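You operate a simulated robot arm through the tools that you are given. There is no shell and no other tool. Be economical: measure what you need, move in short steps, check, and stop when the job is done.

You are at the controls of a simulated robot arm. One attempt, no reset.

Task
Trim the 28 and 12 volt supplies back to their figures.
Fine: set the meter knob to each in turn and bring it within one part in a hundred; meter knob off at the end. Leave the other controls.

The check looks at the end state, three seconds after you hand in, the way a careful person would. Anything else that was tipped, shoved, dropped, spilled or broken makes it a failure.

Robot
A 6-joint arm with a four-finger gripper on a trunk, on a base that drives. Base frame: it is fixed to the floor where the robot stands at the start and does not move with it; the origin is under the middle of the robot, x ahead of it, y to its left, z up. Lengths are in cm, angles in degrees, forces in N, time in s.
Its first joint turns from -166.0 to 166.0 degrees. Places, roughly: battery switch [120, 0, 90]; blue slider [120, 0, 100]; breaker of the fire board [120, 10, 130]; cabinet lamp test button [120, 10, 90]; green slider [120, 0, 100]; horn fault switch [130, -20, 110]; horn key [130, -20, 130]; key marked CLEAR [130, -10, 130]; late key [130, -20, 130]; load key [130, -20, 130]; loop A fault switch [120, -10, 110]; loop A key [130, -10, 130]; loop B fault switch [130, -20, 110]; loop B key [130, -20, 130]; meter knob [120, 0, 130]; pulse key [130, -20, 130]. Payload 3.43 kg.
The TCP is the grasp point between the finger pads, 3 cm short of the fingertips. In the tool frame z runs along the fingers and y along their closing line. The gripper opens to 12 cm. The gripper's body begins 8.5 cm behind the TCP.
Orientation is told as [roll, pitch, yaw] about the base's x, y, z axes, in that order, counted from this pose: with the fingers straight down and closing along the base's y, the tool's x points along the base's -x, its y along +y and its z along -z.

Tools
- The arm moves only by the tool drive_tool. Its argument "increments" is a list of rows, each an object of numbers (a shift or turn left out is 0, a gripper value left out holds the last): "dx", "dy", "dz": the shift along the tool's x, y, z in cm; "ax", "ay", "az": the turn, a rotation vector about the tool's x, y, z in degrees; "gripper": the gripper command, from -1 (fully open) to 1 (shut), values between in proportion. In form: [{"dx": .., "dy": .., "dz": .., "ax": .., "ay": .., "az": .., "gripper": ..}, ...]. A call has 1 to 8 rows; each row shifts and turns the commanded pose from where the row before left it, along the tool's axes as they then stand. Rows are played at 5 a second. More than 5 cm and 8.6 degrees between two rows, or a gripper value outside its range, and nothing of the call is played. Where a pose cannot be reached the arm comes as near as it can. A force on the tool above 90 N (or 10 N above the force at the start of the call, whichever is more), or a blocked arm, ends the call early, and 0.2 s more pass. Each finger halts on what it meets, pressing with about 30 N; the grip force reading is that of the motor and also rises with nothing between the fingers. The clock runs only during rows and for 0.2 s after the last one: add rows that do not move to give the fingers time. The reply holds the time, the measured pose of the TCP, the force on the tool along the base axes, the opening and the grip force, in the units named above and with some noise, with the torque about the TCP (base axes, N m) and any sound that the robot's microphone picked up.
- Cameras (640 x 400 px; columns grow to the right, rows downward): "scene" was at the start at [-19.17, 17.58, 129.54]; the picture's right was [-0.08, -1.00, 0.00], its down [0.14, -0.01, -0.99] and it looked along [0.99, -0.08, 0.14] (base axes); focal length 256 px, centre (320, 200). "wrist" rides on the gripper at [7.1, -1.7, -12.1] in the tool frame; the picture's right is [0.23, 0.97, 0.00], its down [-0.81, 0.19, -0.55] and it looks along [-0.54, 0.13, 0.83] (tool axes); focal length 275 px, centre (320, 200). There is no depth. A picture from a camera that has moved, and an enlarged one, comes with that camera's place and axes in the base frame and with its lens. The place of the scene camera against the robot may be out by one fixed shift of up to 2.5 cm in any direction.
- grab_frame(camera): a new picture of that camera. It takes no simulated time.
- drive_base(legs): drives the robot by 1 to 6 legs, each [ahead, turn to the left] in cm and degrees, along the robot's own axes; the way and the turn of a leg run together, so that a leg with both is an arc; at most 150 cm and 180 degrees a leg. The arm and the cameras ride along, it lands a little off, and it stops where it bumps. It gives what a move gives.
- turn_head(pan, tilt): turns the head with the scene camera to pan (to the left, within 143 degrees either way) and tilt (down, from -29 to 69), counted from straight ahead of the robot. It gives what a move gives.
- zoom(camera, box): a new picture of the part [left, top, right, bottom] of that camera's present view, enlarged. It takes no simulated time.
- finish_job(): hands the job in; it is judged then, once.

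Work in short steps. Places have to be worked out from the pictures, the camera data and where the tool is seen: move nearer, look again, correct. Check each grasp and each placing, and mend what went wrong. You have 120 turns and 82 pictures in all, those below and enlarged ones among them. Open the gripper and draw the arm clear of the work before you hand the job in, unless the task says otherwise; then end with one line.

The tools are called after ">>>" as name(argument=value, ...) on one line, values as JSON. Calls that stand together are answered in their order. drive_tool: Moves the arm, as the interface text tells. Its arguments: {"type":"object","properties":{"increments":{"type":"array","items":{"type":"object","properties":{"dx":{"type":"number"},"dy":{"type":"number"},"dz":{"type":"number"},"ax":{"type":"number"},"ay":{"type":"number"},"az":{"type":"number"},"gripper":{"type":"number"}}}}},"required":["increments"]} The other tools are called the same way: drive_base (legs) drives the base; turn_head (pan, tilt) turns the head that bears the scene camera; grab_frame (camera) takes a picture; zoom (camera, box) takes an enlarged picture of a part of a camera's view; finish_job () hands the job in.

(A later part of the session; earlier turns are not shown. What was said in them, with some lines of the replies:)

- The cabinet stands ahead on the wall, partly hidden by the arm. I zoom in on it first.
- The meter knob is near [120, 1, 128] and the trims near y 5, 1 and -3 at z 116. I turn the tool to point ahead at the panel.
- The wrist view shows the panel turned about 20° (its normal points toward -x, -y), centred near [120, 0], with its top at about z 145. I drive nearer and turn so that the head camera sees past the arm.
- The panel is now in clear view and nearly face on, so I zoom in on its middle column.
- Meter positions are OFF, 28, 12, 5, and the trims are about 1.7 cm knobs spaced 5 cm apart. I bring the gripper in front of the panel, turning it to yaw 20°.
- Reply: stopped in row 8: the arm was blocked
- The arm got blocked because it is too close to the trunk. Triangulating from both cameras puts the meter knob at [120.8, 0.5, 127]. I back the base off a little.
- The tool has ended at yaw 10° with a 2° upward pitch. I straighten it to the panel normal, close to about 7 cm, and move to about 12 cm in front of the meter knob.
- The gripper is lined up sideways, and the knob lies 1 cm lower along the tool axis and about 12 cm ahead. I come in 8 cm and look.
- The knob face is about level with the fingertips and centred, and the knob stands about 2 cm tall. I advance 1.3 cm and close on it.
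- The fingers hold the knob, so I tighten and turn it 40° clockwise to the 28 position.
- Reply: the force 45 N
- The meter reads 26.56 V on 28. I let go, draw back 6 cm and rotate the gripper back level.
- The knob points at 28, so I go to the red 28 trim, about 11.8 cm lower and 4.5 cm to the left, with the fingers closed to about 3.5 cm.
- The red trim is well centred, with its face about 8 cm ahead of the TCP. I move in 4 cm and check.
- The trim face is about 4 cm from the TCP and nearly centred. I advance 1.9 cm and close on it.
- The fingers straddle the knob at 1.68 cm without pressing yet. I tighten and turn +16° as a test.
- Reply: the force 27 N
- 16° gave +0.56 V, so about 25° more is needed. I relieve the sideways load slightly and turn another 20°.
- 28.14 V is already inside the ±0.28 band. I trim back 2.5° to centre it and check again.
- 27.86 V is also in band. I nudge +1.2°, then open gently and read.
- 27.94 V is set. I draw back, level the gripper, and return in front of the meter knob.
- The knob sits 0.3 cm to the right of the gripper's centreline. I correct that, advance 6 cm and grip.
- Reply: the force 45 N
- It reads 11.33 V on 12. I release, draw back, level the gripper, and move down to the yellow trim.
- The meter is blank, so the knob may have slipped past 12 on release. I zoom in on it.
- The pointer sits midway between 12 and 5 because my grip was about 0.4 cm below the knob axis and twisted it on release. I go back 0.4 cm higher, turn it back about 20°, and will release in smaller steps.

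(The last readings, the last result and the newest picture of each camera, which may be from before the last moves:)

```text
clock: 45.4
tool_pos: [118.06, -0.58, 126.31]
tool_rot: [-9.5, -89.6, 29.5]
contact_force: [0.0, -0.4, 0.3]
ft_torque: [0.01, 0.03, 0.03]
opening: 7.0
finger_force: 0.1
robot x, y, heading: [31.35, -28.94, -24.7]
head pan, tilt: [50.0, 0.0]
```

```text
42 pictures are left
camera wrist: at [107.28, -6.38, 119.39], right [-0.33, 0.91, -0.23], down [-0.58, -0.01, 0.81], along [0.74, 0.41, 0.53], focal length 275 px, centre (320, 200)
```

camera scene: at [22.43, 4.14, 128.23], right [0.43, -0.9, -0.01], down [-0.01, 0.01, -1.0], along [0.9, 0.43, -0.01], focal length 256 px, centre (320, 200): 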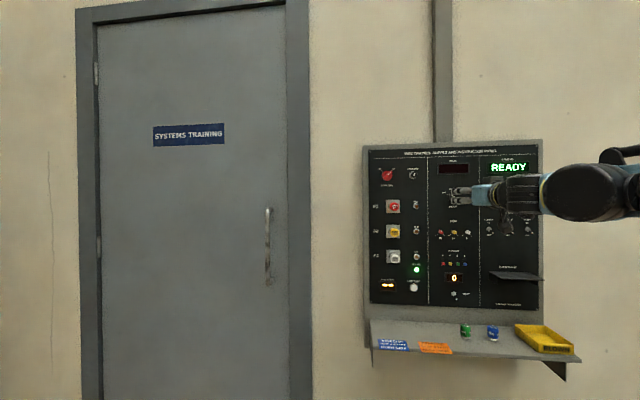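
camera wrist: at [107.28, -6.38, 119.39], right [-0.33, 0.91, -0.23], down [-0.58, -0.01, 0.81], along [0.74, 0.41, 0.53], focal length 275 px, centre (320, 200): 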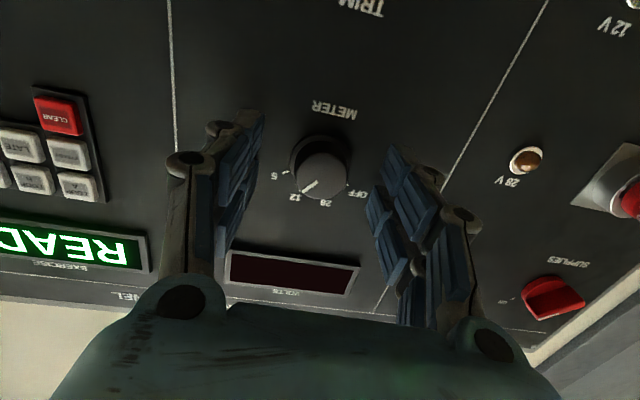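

Now it is nearly on axis. I grip gradually and turn back 18°.

>>> drive_tool(increments=[{"dx": -0.15, "dy": 0.1, "gripper": 0.3}, {"gripper": 0.5}, {"gripper": 0.6}, {}, {"az": -6}, {"az": -6}, {"az": -6}, {}])

>>> zoom(camera="scene", box=[430, 150, 510, 200])

```text
clock: 47.2
tool_pos: [118.01, -0.61, 126.6]
tool_rot: [-88.7, -71.9, 108.8]
contact_force: [-2.4, -4.6, -4.0]
ft_torque: [-0.07, 0.16, -0.25]
opening: 2.94
finger_force: 44.7
robot x, y, heading: [31.74, -29.04, -24.5]
head pan, tilt: [50.0, 0.0]
```

```text
8.00 times, centred on (470, 175) of scene
camera zoom: at [22.47, 4.14, 128.23], right [0.43, -0.9, -0.01], down [-0.01, 0.01, -1.0], along [0.9, 0.43, -0.01], focal length 2044 px, centre (-880, 400)
```

zoom: 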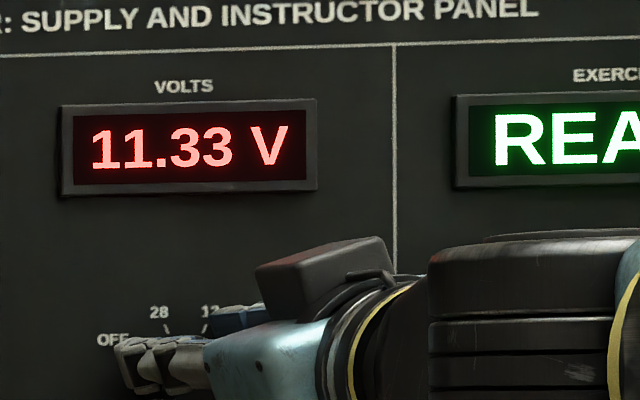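

The reading is back at 11.33 V and the side forces are now small. I release in steps and back out.

>>> drive_tool(increments=[{"gripper": 0.45}, {"gripper": 0.3}, {"gripper": 0}, {"gripper": -0.17}, {"dz": -3}, {"dz": -3}, {}])

>>> drive_tool(increments=[{"az": 6}, {"az": 6}, {"az": 6, "gripper": 0.4}, {"dx": 3}, {"dx": 3}, {"dx": 3}, {"dx": 3}, {}])

>>> zoom(camera="scene", box=[400, 150, 520, 250])

>>> grab_frame(camera="wrist")

```text
clock: 48.8
tool_pos: [112.27, -2.51, 126.52]
tool_rot: [-88.7, -71.9, 108.7]
contact_force: [-0.5, 0.3, 0.5]
ft_torque: [-0.01, -0.02, -0.01]
opening: 7.03
finger_force: 0.1
robot x, y, heading: [31.32, -28.76, -24.7]
head pan, tilt: [50.0, 0.0]
```

```text
clock: 50.6
tool_pos: [112.41, -2.6, 114.52]
tool_rot: [-9.5, -89.7, 29.4]
contact_force: [0.8, -0.9, -0.8]
ft_torque: [0.02, 0.02, 0.0]
opening: 3.61
finger_force: 0.0
robot x, y, heading: [31.41, -28.81, -24.6]
head pan, tilt: [50.0, 0.0]
```

```text
4.00 times, centred on (460, 200) of scene
camera zoom: at [22.47, 4.16, 128.23], right [0.43, -0.9, -0.01], down [-0.01, 0.01, -1.0], along [0.9, 0.43, -0.01], focal length 1022 px, centre (-240, 200)
```

zoom: 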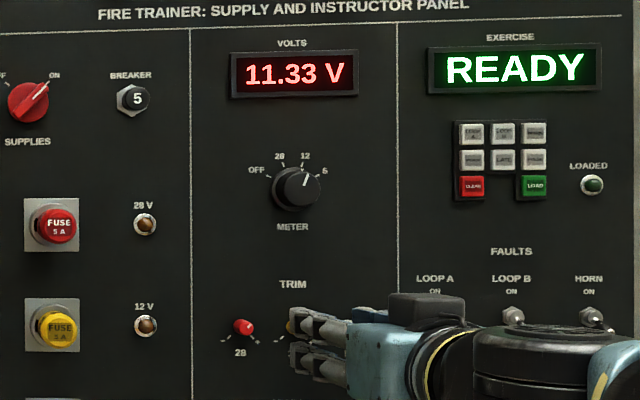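

```text
39 pictures are left
camera wrist: at [101.59, -8.36, 107.58], right [-0.33, 0.91, -0.23], down [-0.58, -0.01, 0.81], along [0.74, 0.41, 0.53], focal length 275 px, centre (320, 200)
```

wrist: 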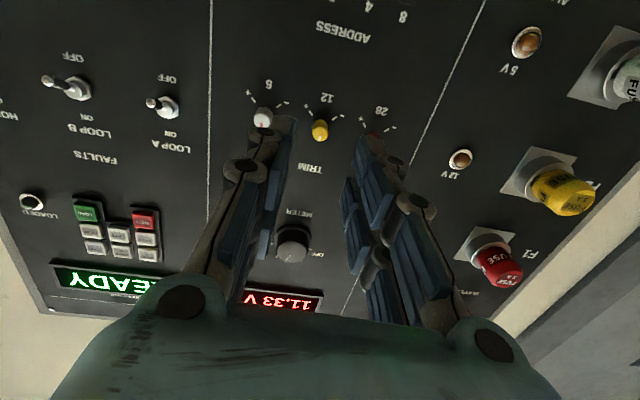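

It holds 11.33 V, with the knob on 12 and the yellow trim on axis. I advance 4 cm, then check before gripping.

>>> drive_tool(increments=[{"dz": 2}, {"dz": 2}, {"dz": 1.7}, {}])

>>> grab_frame(camera="wrist")

```text
clock: 51.6
tool_pos: [117.75, -0.43, 114.51]
tool_rot: [-9.7, -89.6, 29.6]
contact_force: [0.0, -0.2, -0.2]
ft_torque: [-0.01, -0.01, 0.0]
opening: 3.58
finger_force: 0.2
robot x, y, heading: [31.52, -28.68, -24.7]
head pan, tilt: [50.0, 0.0]
```

```text
38 pictures are left
camera wrist: at [106.95, -6.38, 107.56], right [-0.33, 0.91, -0.23], down [-0.58, -0.01, 0.81], along [0.74, 0.41, 0.53], focal length 275 px, centre (320, 200)
```

wrist: 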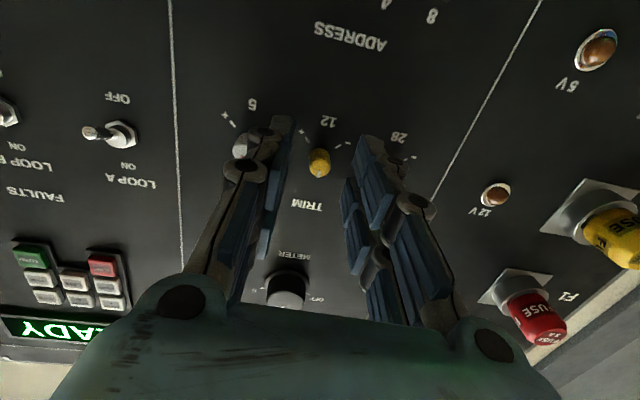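

Well centred. I grip in steps and turn +12° as a test.

>>> drive_tool(increments=[{"gripper": 0.6}, {"gripper": 0.72}, {"gripper": 0.85}, {}, {"az": 6}, {"az": 6}, {}])

>>> zoom(camera="scene", box=[430, 150, 510, 200])

```text
clock: 53.2
tool_pos: [117.77, -0.7, 114.51]
tool_rot: [88.0, -78.1, -68.1]
contact_force: [0.1, 0.6, 0.8]
ft_torque: [-0.03, 0.0, 0.03]
opening: 0.93
finger_force: 0.3
robot x, y, heading: [31.19, -29.06, -24.5]
head pan, tilt: [50.0, 0.0]
```

```text
8.00 times, centred on (470, 175) of scene
camera zoom: at [22.47, 4.16, 128.23], right [0.43, -0.9, -0.01], down [-0.01, 0.01, -1.0], along [0.9, 0.43, -0.01], focal length 2044 px, centre (-880, 400)
```

zoom: 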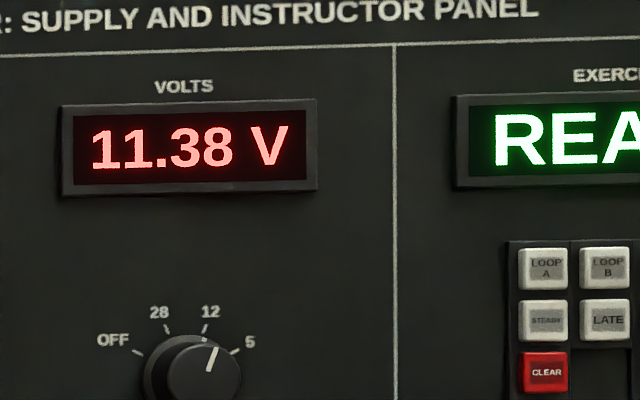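

The grip was still loose at 0.93 cm. I tighten and turn another 16°.

>>> drive_tool(increments=[{"gripper": 0.95}, {"gripper": 1.0}, {}, {"az": 5.3}, {"az": 5.3}, {"az": 5.4}, {}])

>>> zoom(camera="scene", box=[430, 150, 510, 200])

>>> grab_frame(camera="wrist")

```text
clock: 54.8
tool_pos: [117.79, -0.56, 114.45]
tool_rot: [89.1, -62.0, -69.3]
contact_force: [-4.9, -1.1, -13.6]
ft_torque: [-0.06, 0.12, -0.13]
opening: 0.78
finger_force: 41.2
robot x, y, heading: [31.55, -29.15, -24.6]
head pan, tilt: [50.0, 0.0]
```

```text
8.00 times, centred on (470, 175) of scene
camera zoom: at [22.49, 4.17, 128.23], right [0.43, -0.9, -0.01], down [-0.01, 0.01, -1.0], along [0.9, 0.43, -0.01], focal length 2044 px, centre (-880, 400)
```

zoom: 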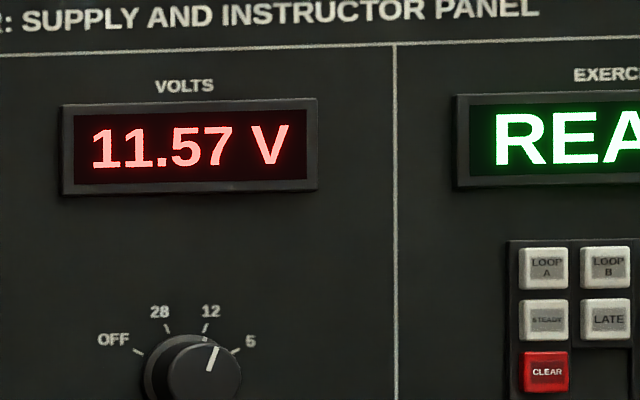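

```text
35 pictures are left
camera wrist: at [105.69, -3.06, 107.58], right [-0.33, 0.91, 0.25], down [-0.44, -0.39, 0.81], along [0.83, 0.15, 0.53], focal length 275 px, centre (320, 200)
```

wrist: 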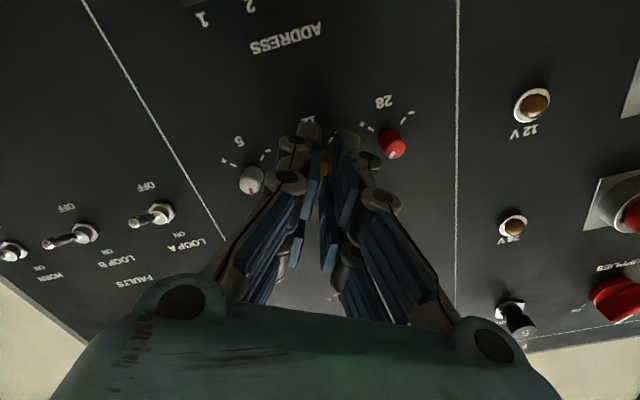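

An opening of 0.78 cm means the grip is off the knob's axis (too high). I loosen, shift 0.25 cm down, regrip and turn 12° more.

>>> drive_tool(increments=[{"gripper": 0.7}, {"dx": 0.22, "dy": -0.12}, {"gripper": 0.85}, {"gripper": 0.95}, {}, {"az": 6}, {"az": 6}, {}])

>>> zoom(camera="scene", box=[430, 150, 510, 200])

```text
clock: 56.6
tool_pos: [117.77, -0.51, 114.36]
tool_rot: [89.5, -50.1, -69.6]
contact_force: [19.0, 22.7, 38.0]
ft_torque: [0.19, -0.77, 0.28]
opening: 1.03
finger_force: 43.6
robot x, y, heading: [31.68, -29.09, -24.5]
head pan, tilt: [50.0, 0.0]
```

```text
8.00 times, centred on (470, 175) of scene
camera zoom: at [22.4, 4.21, 128.21], right [0.43, -0.9, -0.01], down [-0.01, 0.01, -1.0], along [0.9, 0.43, -0.01], focal length 2044 px, centre (-880, 400)
```

zoom: 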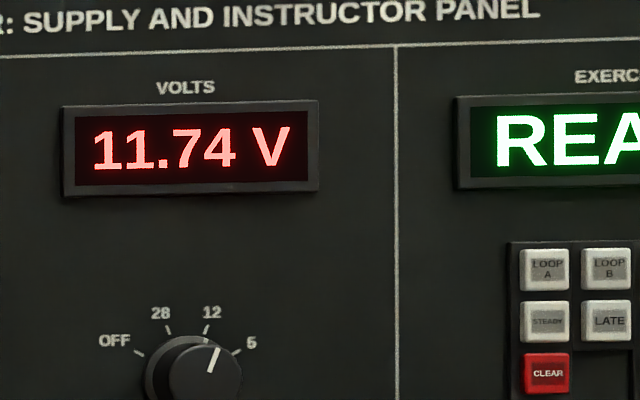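

It is at 11.74 V with a side load along the closing line. I shift 0.15 cm along it to relieve and turn 6° more.

>>> drive_tool(increments=[{"dy": 0.15}, {}, {"az": 6}, {}])

>>> zoom(camera="scene", box=[430, 150, 510, 200])

```text
clock: 57.6
tool_pos: [117.67, -0.65, 114.48]
tool_rot: [89.5, -44.1, -69.8]
contact_force: [27.1, 5.5, 49.5]
ft_torque: [0.42, -1.13, -0.52]
opening: 0.78
finger_force: 42.0
robot x, y, heading: [31.78, -29.03, -24.7]
head pan, tilt: [50.0, 0.0]
```

```text
8.00 times, centred on (470, 175) of scene
camera zoom: at [22.4, 4.12, 128.23], right [0.43, -0.9, -0.01], down [-0.01, 0.01, -1.0], along [0.9, 0.43, -0.01], focal length 2044 px, centre (-880, 400)
```

zoom: 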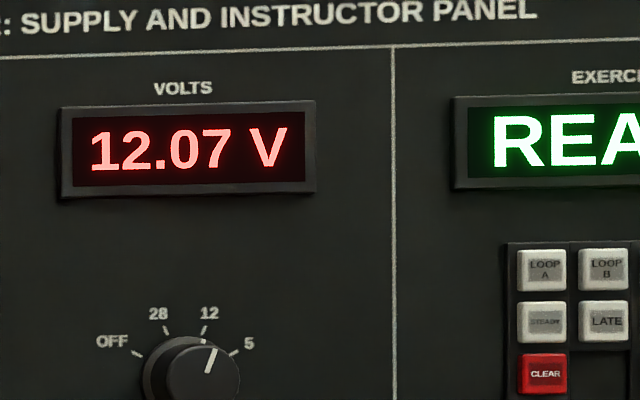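

12.07 V is in band, but the grip is loaded. I release in small steps and read again.

>>> drive_tool(increments=[{"gripper": 0.85}, {"gripper": 0.78}, {"gripper": 0.7}, {"gripper": 0.55}, {"gripper": 0.4}, {}])

>>> zoom(camera="scene", box=[430, 150, 510, 200])

>>> grab_frame(camera="wrist")

```text
clock: 59.0
tool_pos: [117.66, -0.62, 114.41]
tool_rot: [89.4, -44.1, -69.7]
contact_force: [-0.5, -0.4, 0.2]
ft_torque: [0.01, 0.0, -0.02]
opening: 3.59
finger_force: 0.0
robot x, y, heading: [31.43, -28.8, -24.6]
head pan, tilt: [50.0, 0.0]
```

```text
8.00 times, centred on (470, 175) of scene
camera zoom: at [22.47, 4.16, 128.23], right [0.43, -0.9, -0.01], down [-0.01, 0.01, -1.0], along [0.9, 0.43, -0.01], focal length 2044 px, centre (-880, 400)
```

zoom: 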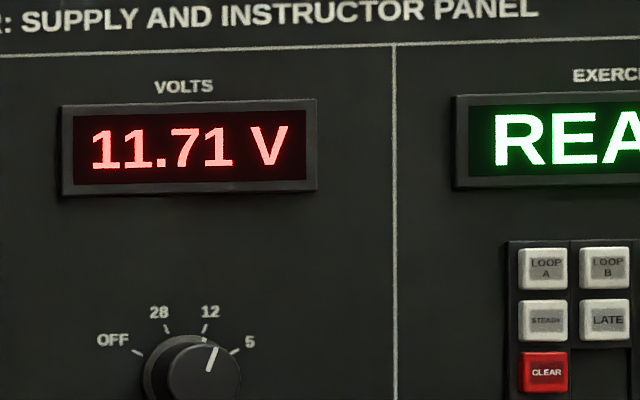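

```text
31 pictures are left
camera wrist: at [104.93, -1.02, 108.36], right [-0.28, 0.79, 0.54], down [-0.36, -0.61, 0.71], along [0.89, 0.01, 0.46], focal length 275 px, centre (320, 200)
```

wrist: 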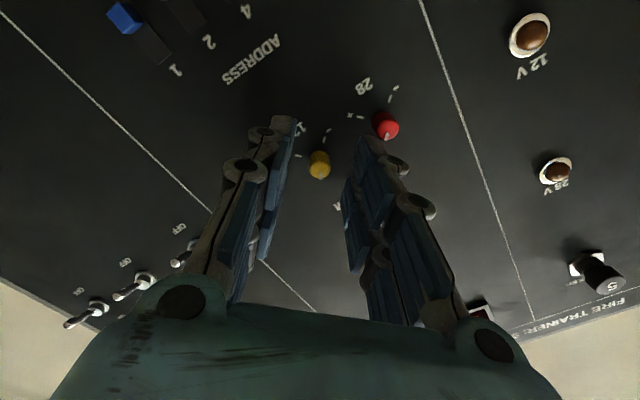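

The release relaxed it to 11.71 V. I look closer at the alignment before regripping.

>>> zoom(camera="wrist", box=[270, 130, 370, 200])

```text
5.71 times, centred on (320, 165) of wrist
camera zoom: at [104.93, -1.02, 108.36], right [-0.28, 0.79, 0.54], down [-0.36, -0.61, 0.71], along [0.89, 0.01, 0.46], focal length 1573 px, centre (320, 400)
```

zoom: 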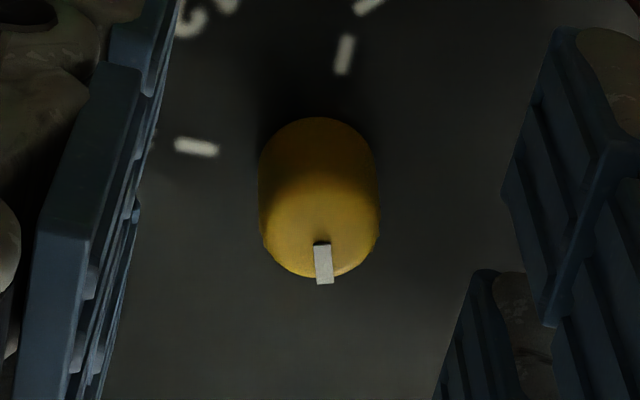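

The knob is about 1.2 cm wide with a rounded end, so my fingers only overlapped its dome. I go 0.6 cm deeper and 0.15 cm over, then regrip.

>>> drive_tool(increments=[{"dz": 0.3, "dx": -0.15}, {"dz": 0.3}, {}, {"gripper": 0.7}, {"gripper": 0.8}, {"gripper": 0.88}, {}])

>>> zoom(camera="scene", box=[430, 150, 510, 200])

```text
clock: 60.6
tool_pos: [118.33, -0.36, 114.51]
tool_rot: [89.5, -44.0, -69.6]
contact_force: [6.8, 2.8, 13.1]
ft_torque: [0.1, -0.31, -0.12]
opening: 0.83
finger_force: 42.3
robot x, y, heading: [31.65, -29.07, -24.7]
head pan, tilt: [50.0, 0.0]
```

```text
8.00 times, centred on (470, 175) of scene
camera zoom: at [22.45, 4.16, 128.23], right [0.43, -0.9, -0.01], down [-0.01, 0.01, -1.0], along [0.9, 0.43, -0.01], focal length 2044 px, centre (-880, 400)
```

zoom: 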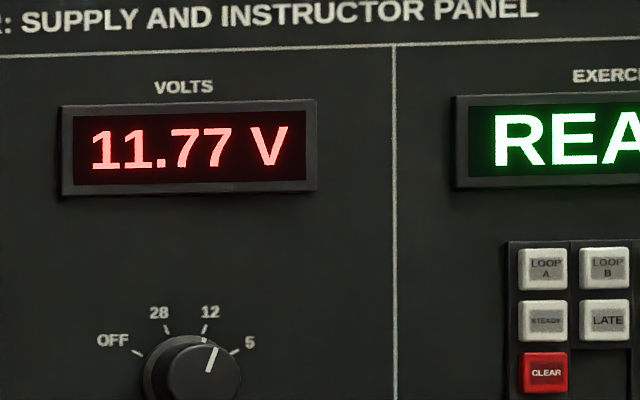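

It is gripped and more balanced, at 11.77 V. I turn +8°.

>>> drive_tool(increments=[{"az": 4}, {"az": 4}, {}])

>>> zoom(camera="scene", box=[430, 150, 510, 200])

```text
clock: 61.4
tool_pos: [118.23, -0.44, 114.38]
tool_rot: [89.5, -36.0, -69.8]
contact_force: [12.1, 5.5, 17.7]
ft_torque: [0.19, -0.56, 0.14]
opening: 0.81
finger_force: 42.5
robot x, y, heading: [31.51, -28.93, -24.6]
head pan, tilt: [50.0, 0.0]
```

```text
8.00 times, centred on (470, 175) of scene
camera zoom: at [22.45, 4.16, 128.23], right [0.43, -0.9, -0.01], down [-0.01, 0.01, -1.0], along [0.9, 0.43, -0.01], focal length 2044 px, centre (-880, 400)
```

zoom: 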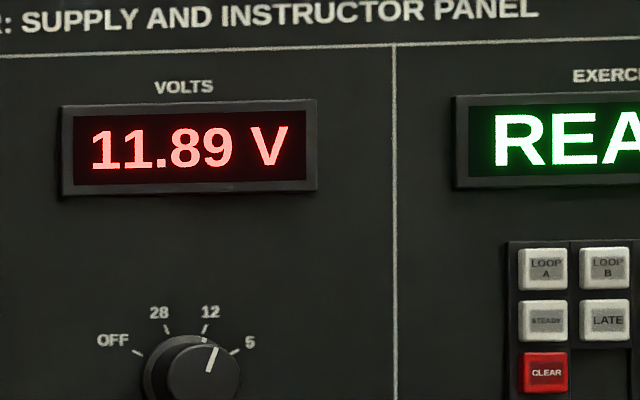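

11.89 V. I turn +9° more, then release gently and read.

>>> drive_tool(increments=[{"az": 4.5}, {"az": 4.5}, {}])

>>> zoom(camera="scene", box=[430, 150, 510, 200])

>>> drive_tool(increments=[{"gripper": 0.82}, {"gripper": 0.76}, {"gripper": 0.7}, {"gripper": 0.55}, {"gripper": 0.4}, {}])

>>> zoom(camera="scene", box=[430, 150, 510, 200])

```text
clock: 62.2
tool_pos: [118.11, -0.41, 114.51]
tool_rot: [89.5, -27.1, -69.9]
contact_force: [1.3, -1.9, 5.9]
ft_torque: [0.04, -0.13, -0.15]
opening: 0.95
finger_force: 2.4
robot x, y, heading: [31.53, -29.04, -24.5]
head pan, tilt: [50.0, 0.0]
```

```text
8.00 times, centred on (470, 175) of scene
camera zoom: at [22.45, 4.15, 128.23], right [0.43, -0.9, -0.01], down [-0.01, 0.01, -1.0], along [0.9, 0.43, -0.01], focal length 2044 px, centre (-880, 400)
```

zoom: 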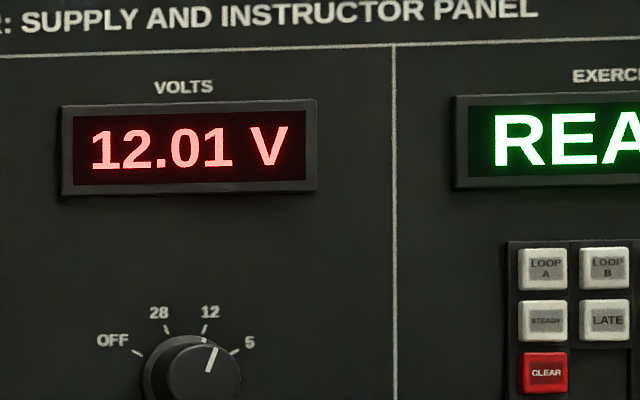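

```text
clock: 63.6
tool_pos: [118.26, -0.28, 114.41]
tool_rot: [89.6, -27.2, -69.7]
contact_force: [0.5, -0.4, 0.8]
ft_torque: [0.01, 0.0, 0.0]
opening: 3.6
finger_force: 0.1
robot x, y, heading: [31.42, -28.73, -24.7]
head pan, tilt: [50.0, 0.0]
```

```text
8.00 times, centred on (470, 175) of scene
camera zoom: at [22.47, 4.16, 128.23], right [0.43, -0.9, -0.01], down [-0.01, 0.01, -1.0], along [0.9, 0.43, -0.01], focal length 2044 px, centre (-880, 400)
```

zoom: 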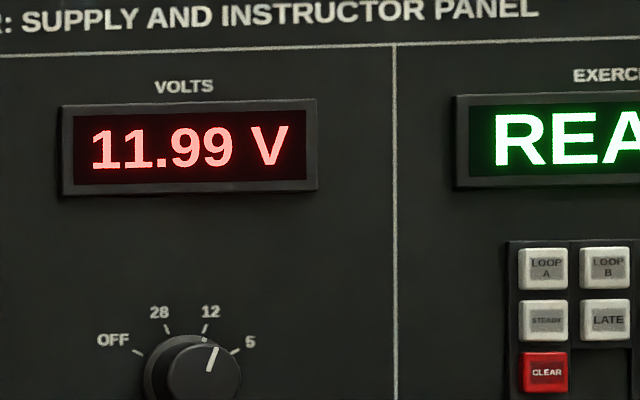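

11.99 V holds after release. I back out and return to the meter knob, keeping the gripper rolled about +40° so it can wind the knob back to OFF.

>>> drive_tool(increments=[{"dz": -3}, {"dz": -3.2}, {"az": -8}, {"az": -8}, {"az": -7}, {"gripper": -0.17}, {}])

>>> drive_tool(increments=[{"dx": -2.33, "dy": 1.95}, {"dx": -2.33, "dy": 1.95}, {"dx": -2.33, "dy": 1.95}, {"dx": -2.33, "dy": 1.95}, {"dx": -0.1, "dy": -0.12}, {}])

>>> grab_frame(camera="wrist")

>>> zoom(camera="scene", box=[400, 150, 520, 250])

```text
clock: 65.2
tool_pos: [112.38, -2.4, 114.49]
tool_rot: [89.3, -50.0, -69.6]
contact_force: [-0.4, -0.5, -0.7]
ft_torque: [-0.01, 0.01, 0.01]
opening: 7.03
finger_force: 0.1
robot x, y, heading: [31.29, -28.81, -24.9]
head pan, tilt: [50.0, 0.0]
```

```text
clock: 66.6
tool_pos: [112.54, -2.65, 126.58]
tool_rot: [89.4, -50.1, -69.6]
contact_force: [0.6, 1.0, 0.8]
ft_torque: [-0.02, -0.03, -0.02]
opening: 7.03
finger_force: 0.0
robot x, y, heading: [31.74, -28.83, -24.5]
head pan, tilt: [50.0, 0.0]
```

```text
25 pictures are left
camera wrist: at [100.07, -3.81, 120.18], right [-0.3, 0.84, 0.45], down [-0.39, -0.54, 0.75], along [0.87, 0.05, 0.49], focal length 275 px, centre (320, 200)
```

wrist: 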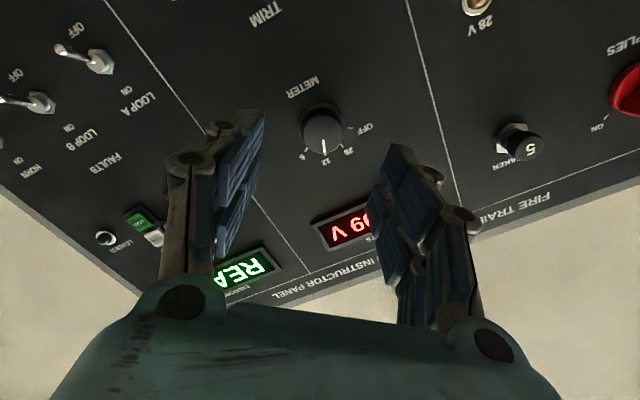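

```text
4.00 times, centred on (460, 200) of scene
camera zoom: at [22.46, 4.16, 128.23], right [0.43, -0.9, -0.01], down [-0.01, 0.01, -1.0], along [0.9, 0.43, -0.01], focal length 1022 px, centre (-240, 200)
```

zoom: 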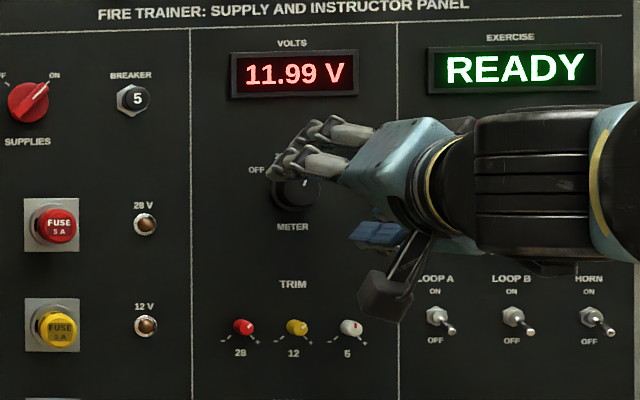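

The knob is nearly on axis, so I advance, grip and turn back 40° to 28 to recheck it.

>>> drive_tool(increments=[{"dz": 3, "dx": 0.1, "dy": 0.15}, {"dz": 2}, {"dz": 0.8}, {}, {"gripper": 0.3}, {"gripper": 0.5}, {"gripper": 0.65}, {}])

>>> drive_tool(increments=[{"az": -8}, {"az": -8}, {"az": -8}, {"az": -8}, {"az": -8}, {}])

>>> zoom(camera="scene", box=[430, 150, 510, 200])

```text
clock: 68.4
tool_pos: [118.03, -0.5, 126.56]
tool_rot: [89.3, -50.1, -69.5]
contact_force: [0.3, -2.6, -4.1]
ft_torque: [-0.04, 0.04, -0.14]
opening: 2.93
finger_force: 44.6
robot x, y, heading: [31.42, -28.94, -24.4]
head pan, tilt: [50.0, 0.0]
```

```text
clock: 69.8
tool_pos: [117.87, -0.53, 126.62]
tool_rot: [-19.3, -89.5, 39.2]
contact_force: [-12.0, -5.2, -29.3]
ft_torque: [-0.23, 0.65, -0.13]
opening: 2.9
finger_force: 44.9
robot x, y, heading: [31.48, -29.17, -24.3]
head pan, tilt: [50.0, 0.0]
```

```text
8.00 times, centred on (470, 175) of scene
camera zoom: at [22.52, 4.17, 128.23], right [0.43, -0.9, -0.01], down [-0.01, 0.01, -1.0], along [0.9, 0.43, -0.01], focal length 2044 px, centre (-880, 400)
```

zoom: 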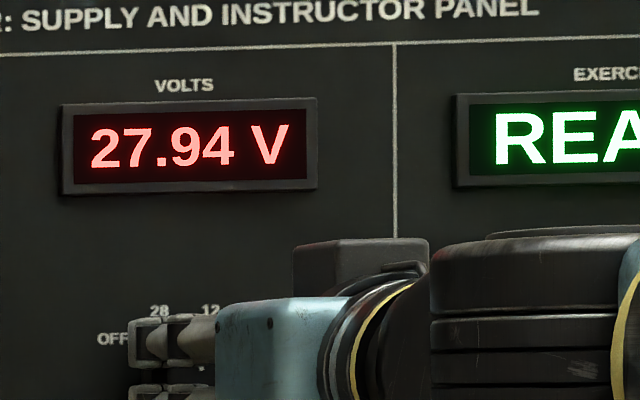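

28 still reads 27.94 V. I relieve the vertical load slightly and turn on to OFF.

>>> drive_tool(increments=[{"dx": 0.2}, {"az": -8}, {"az": -8}, {"az": -8}, {"az": -8}, {"az": -8}, {}])

>>> drive_tool(increments=[{"gripper": 0.48}, {"gripper": 0.42}, {"gripper": 0.3}, {"gripper": 0}, {"gripper": -0.17}, {"dz": -3}, {"dz": -3}, {}])

>>> grab_frame(camera="wrist")

>>> zoom(camera="scene", box=[430, 150, 510, 200])

```text
clock: 71.4
tool_pos: [117.9, -0.44, 126.49]
tool_rot: [-89.4, -49.9, 109.5]
contact_force: [13.6, 3.3, 27.7]
ft_torque: [0.49, -0.5, 0.05]
opening: 2.89
finger_force: 45.2
robot x, y, heading: [31.59, -29.04, -24.7]
head pan, tilt: [50.0, 0.0]
```

```text
clock: 73.2
tool_pos: [112.21, -2.51, 126.49]
tool_rot: [-89.3, -50.0, 109.5]
contact_force: [-0.3, -0.8, -0.5]
ft_torque: [-0.03, 0.03, -0.01]
opening: 7.03
finger_force: 0.0
robot x, y, heading: [31.52, -28.87, -24.7]
head pan, tilt: [50.0, 0.0]
```

```text
22 pictures are left
camera wrist: at [102.89, -12.24, 122.24], right [-0.21, 0.56, -0.8], down [-0.74, 0.44, 0.5], along [0.63, 0.7, 0.32], focal length 275 px, centre (320, 200)
```

wrist: 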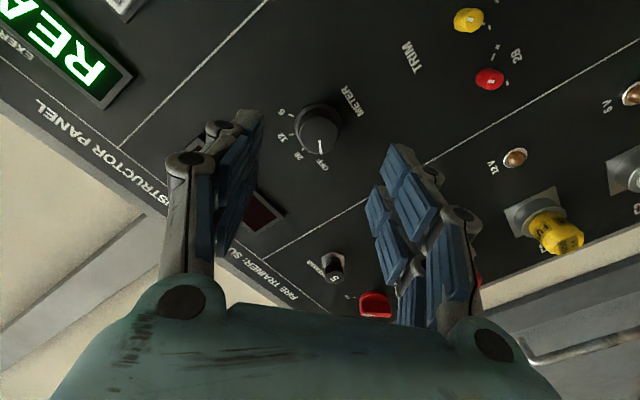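

```text
8.00 times, centred on (470, 175) of scene
camera zoom: at [22.47, 4.16, 128.23], right [0.43, -0.9, -0.01], down [-0.01, 0.01, -1.0], along [0.9, 0.43, -0.01], focal length 2044 px, centre (-880, 400)
```

zoom: 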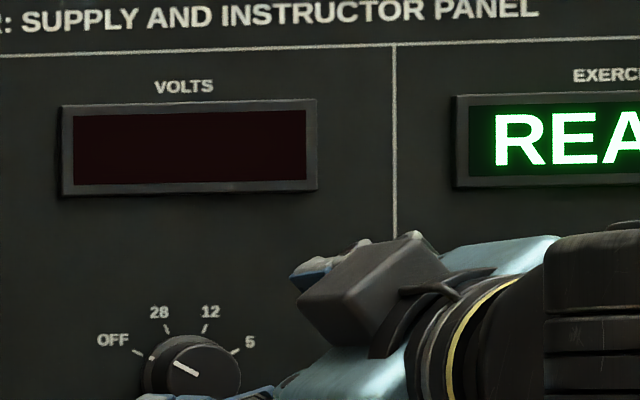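

The meter is dark with the pointer at OFF. I open up, draw the arm well clear, and take a last look at the whole panel.

>>> drive_tool(increments=[{"dz": -4, "gripper": -1}, {"dz": -4}, {"az": 8}, {"az": 8}, {"az": 8}, {"az": 8}, {"az": 8}, {}])

>>> drive_tool(increments=[{"dz": -3, "dy": -3}, {"dz": -3, "dy": -3}, {"dy": -4}, {"dy": -4}, {}])

>>> zoom(camera="scene", box=[360, 140, 580, 380])

>>> zoom(camera="scene", box=[400, 150, 520, 250])

```text
clock: 75.0
tool_pos: [104.87, -5.31, 126.61]
tool_rot: [2.9, -89.6, 17.0]
contact_force: [0.1, -0.2, 0.7]
ft_torque: [0.01, 0.0, -0.02]
opening: 12.01
finger_force: 0.1
robot x, y, heading: [31.68, -28.85, -24.6]
head pan, tilt: [50.0, 0.0]
```

```text
clock: 76.2
tool_pos: [104.13, -21.13, 126.71]
tool_rot: [-5.6, -89.2, 25.7]
contact_force: [-0.3, -0.3, -0.2]
ft_torque: [0.01, 0.0, 0.03]
opening: 11.96
finger_force: 0.1
robot x, y, heading: [31.59, -29.34, -24.6]
head pan, tilt: [50.0, 0.0]
```

```text
1.67 times, centred on (470, 260) of scene
camera zoom: at [22.46, 4.16, 128.23], right [0.43, -0.9, -0.01], down [-0.01, 0.01, -1.0], along [0.9, 0.43, -0.01], focal length 426 px, centre (70, 100)
```

zoom: 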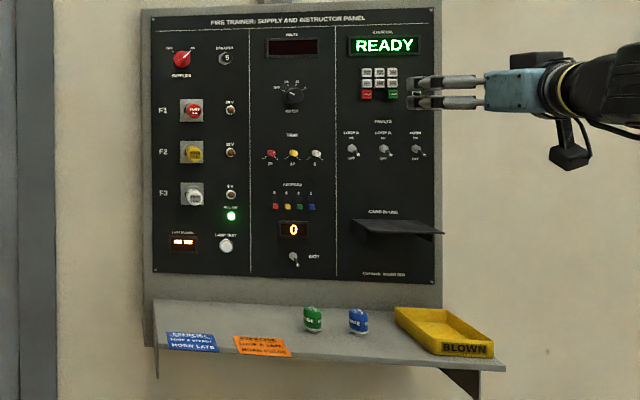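

```text
4.00 times, centred on (460, 200) of scene
camera zoom: at [22.46, 4.16, 128.23], right [0.43, -0.9, -0.01], down [-0.01, 0.01, -1.0], along [0.9, 0.43, -0.01], focal length 1022 px, centre (-240, 200)
```

zoom: 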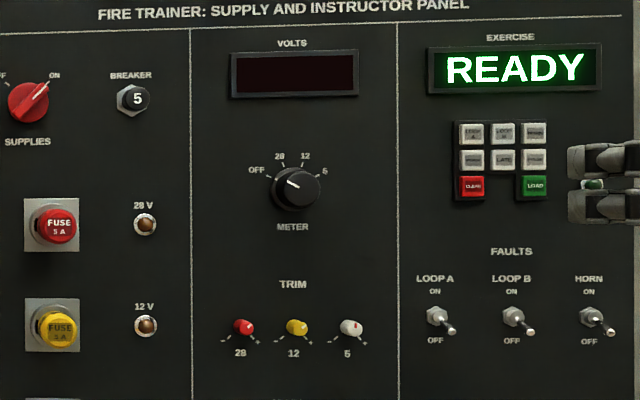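

The panel looks right. One close check that the white 5 V trim and the meter pointer are as they were.

>>> zoom(camera="scene", box=[430, 205, 510, 255])

>>> zoom(camera="scene", box=[450, 180, 490, 205])

```text
8.00 times, centred on (470, 230) of scene
camera zoom: at [22.46, 4.16, 128.23], right [0.43, -0.9, -0.01], down [-0.01, 0.01, -1.0], along [0.9, 0.43, -0.01], focal length 2044 px, centre (-880, -40)
```

zoom: 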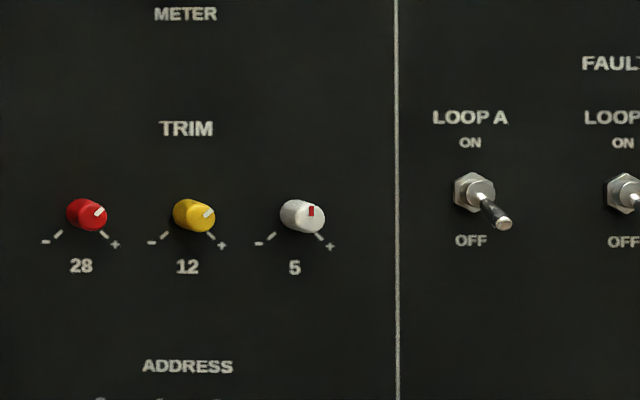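

```text
16.00 times, centred on (470, 192) of scene
camera zoom: at [22.46, 4.16, 128.23], right [0.43, -0.9, -0.01], down [-0.01, 0.01, -1.0], along [0.9, 0.43, -0.01], focal length 4087 px, centre (-2080, 320)
```

zoom: 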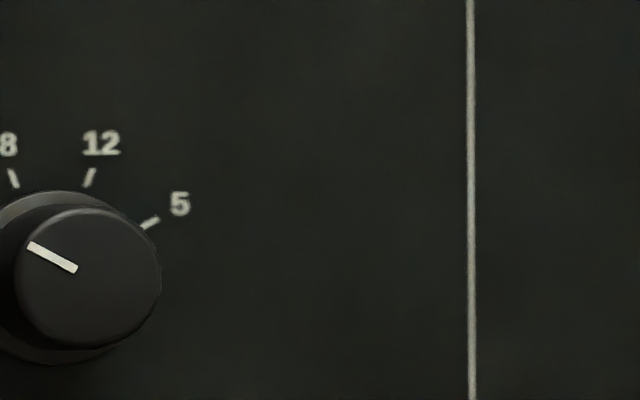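

The white trim is untouched, the meter knob is at OFF and the arm is clear, so I hand in.

>>> finish_job()

```text
The job is handed in.
```

The 28 V supply now reads 27.94 V and the 12 V supply 11.99 V, both within one part in a hundred; the meter knob is at OFF and no other control was changed.
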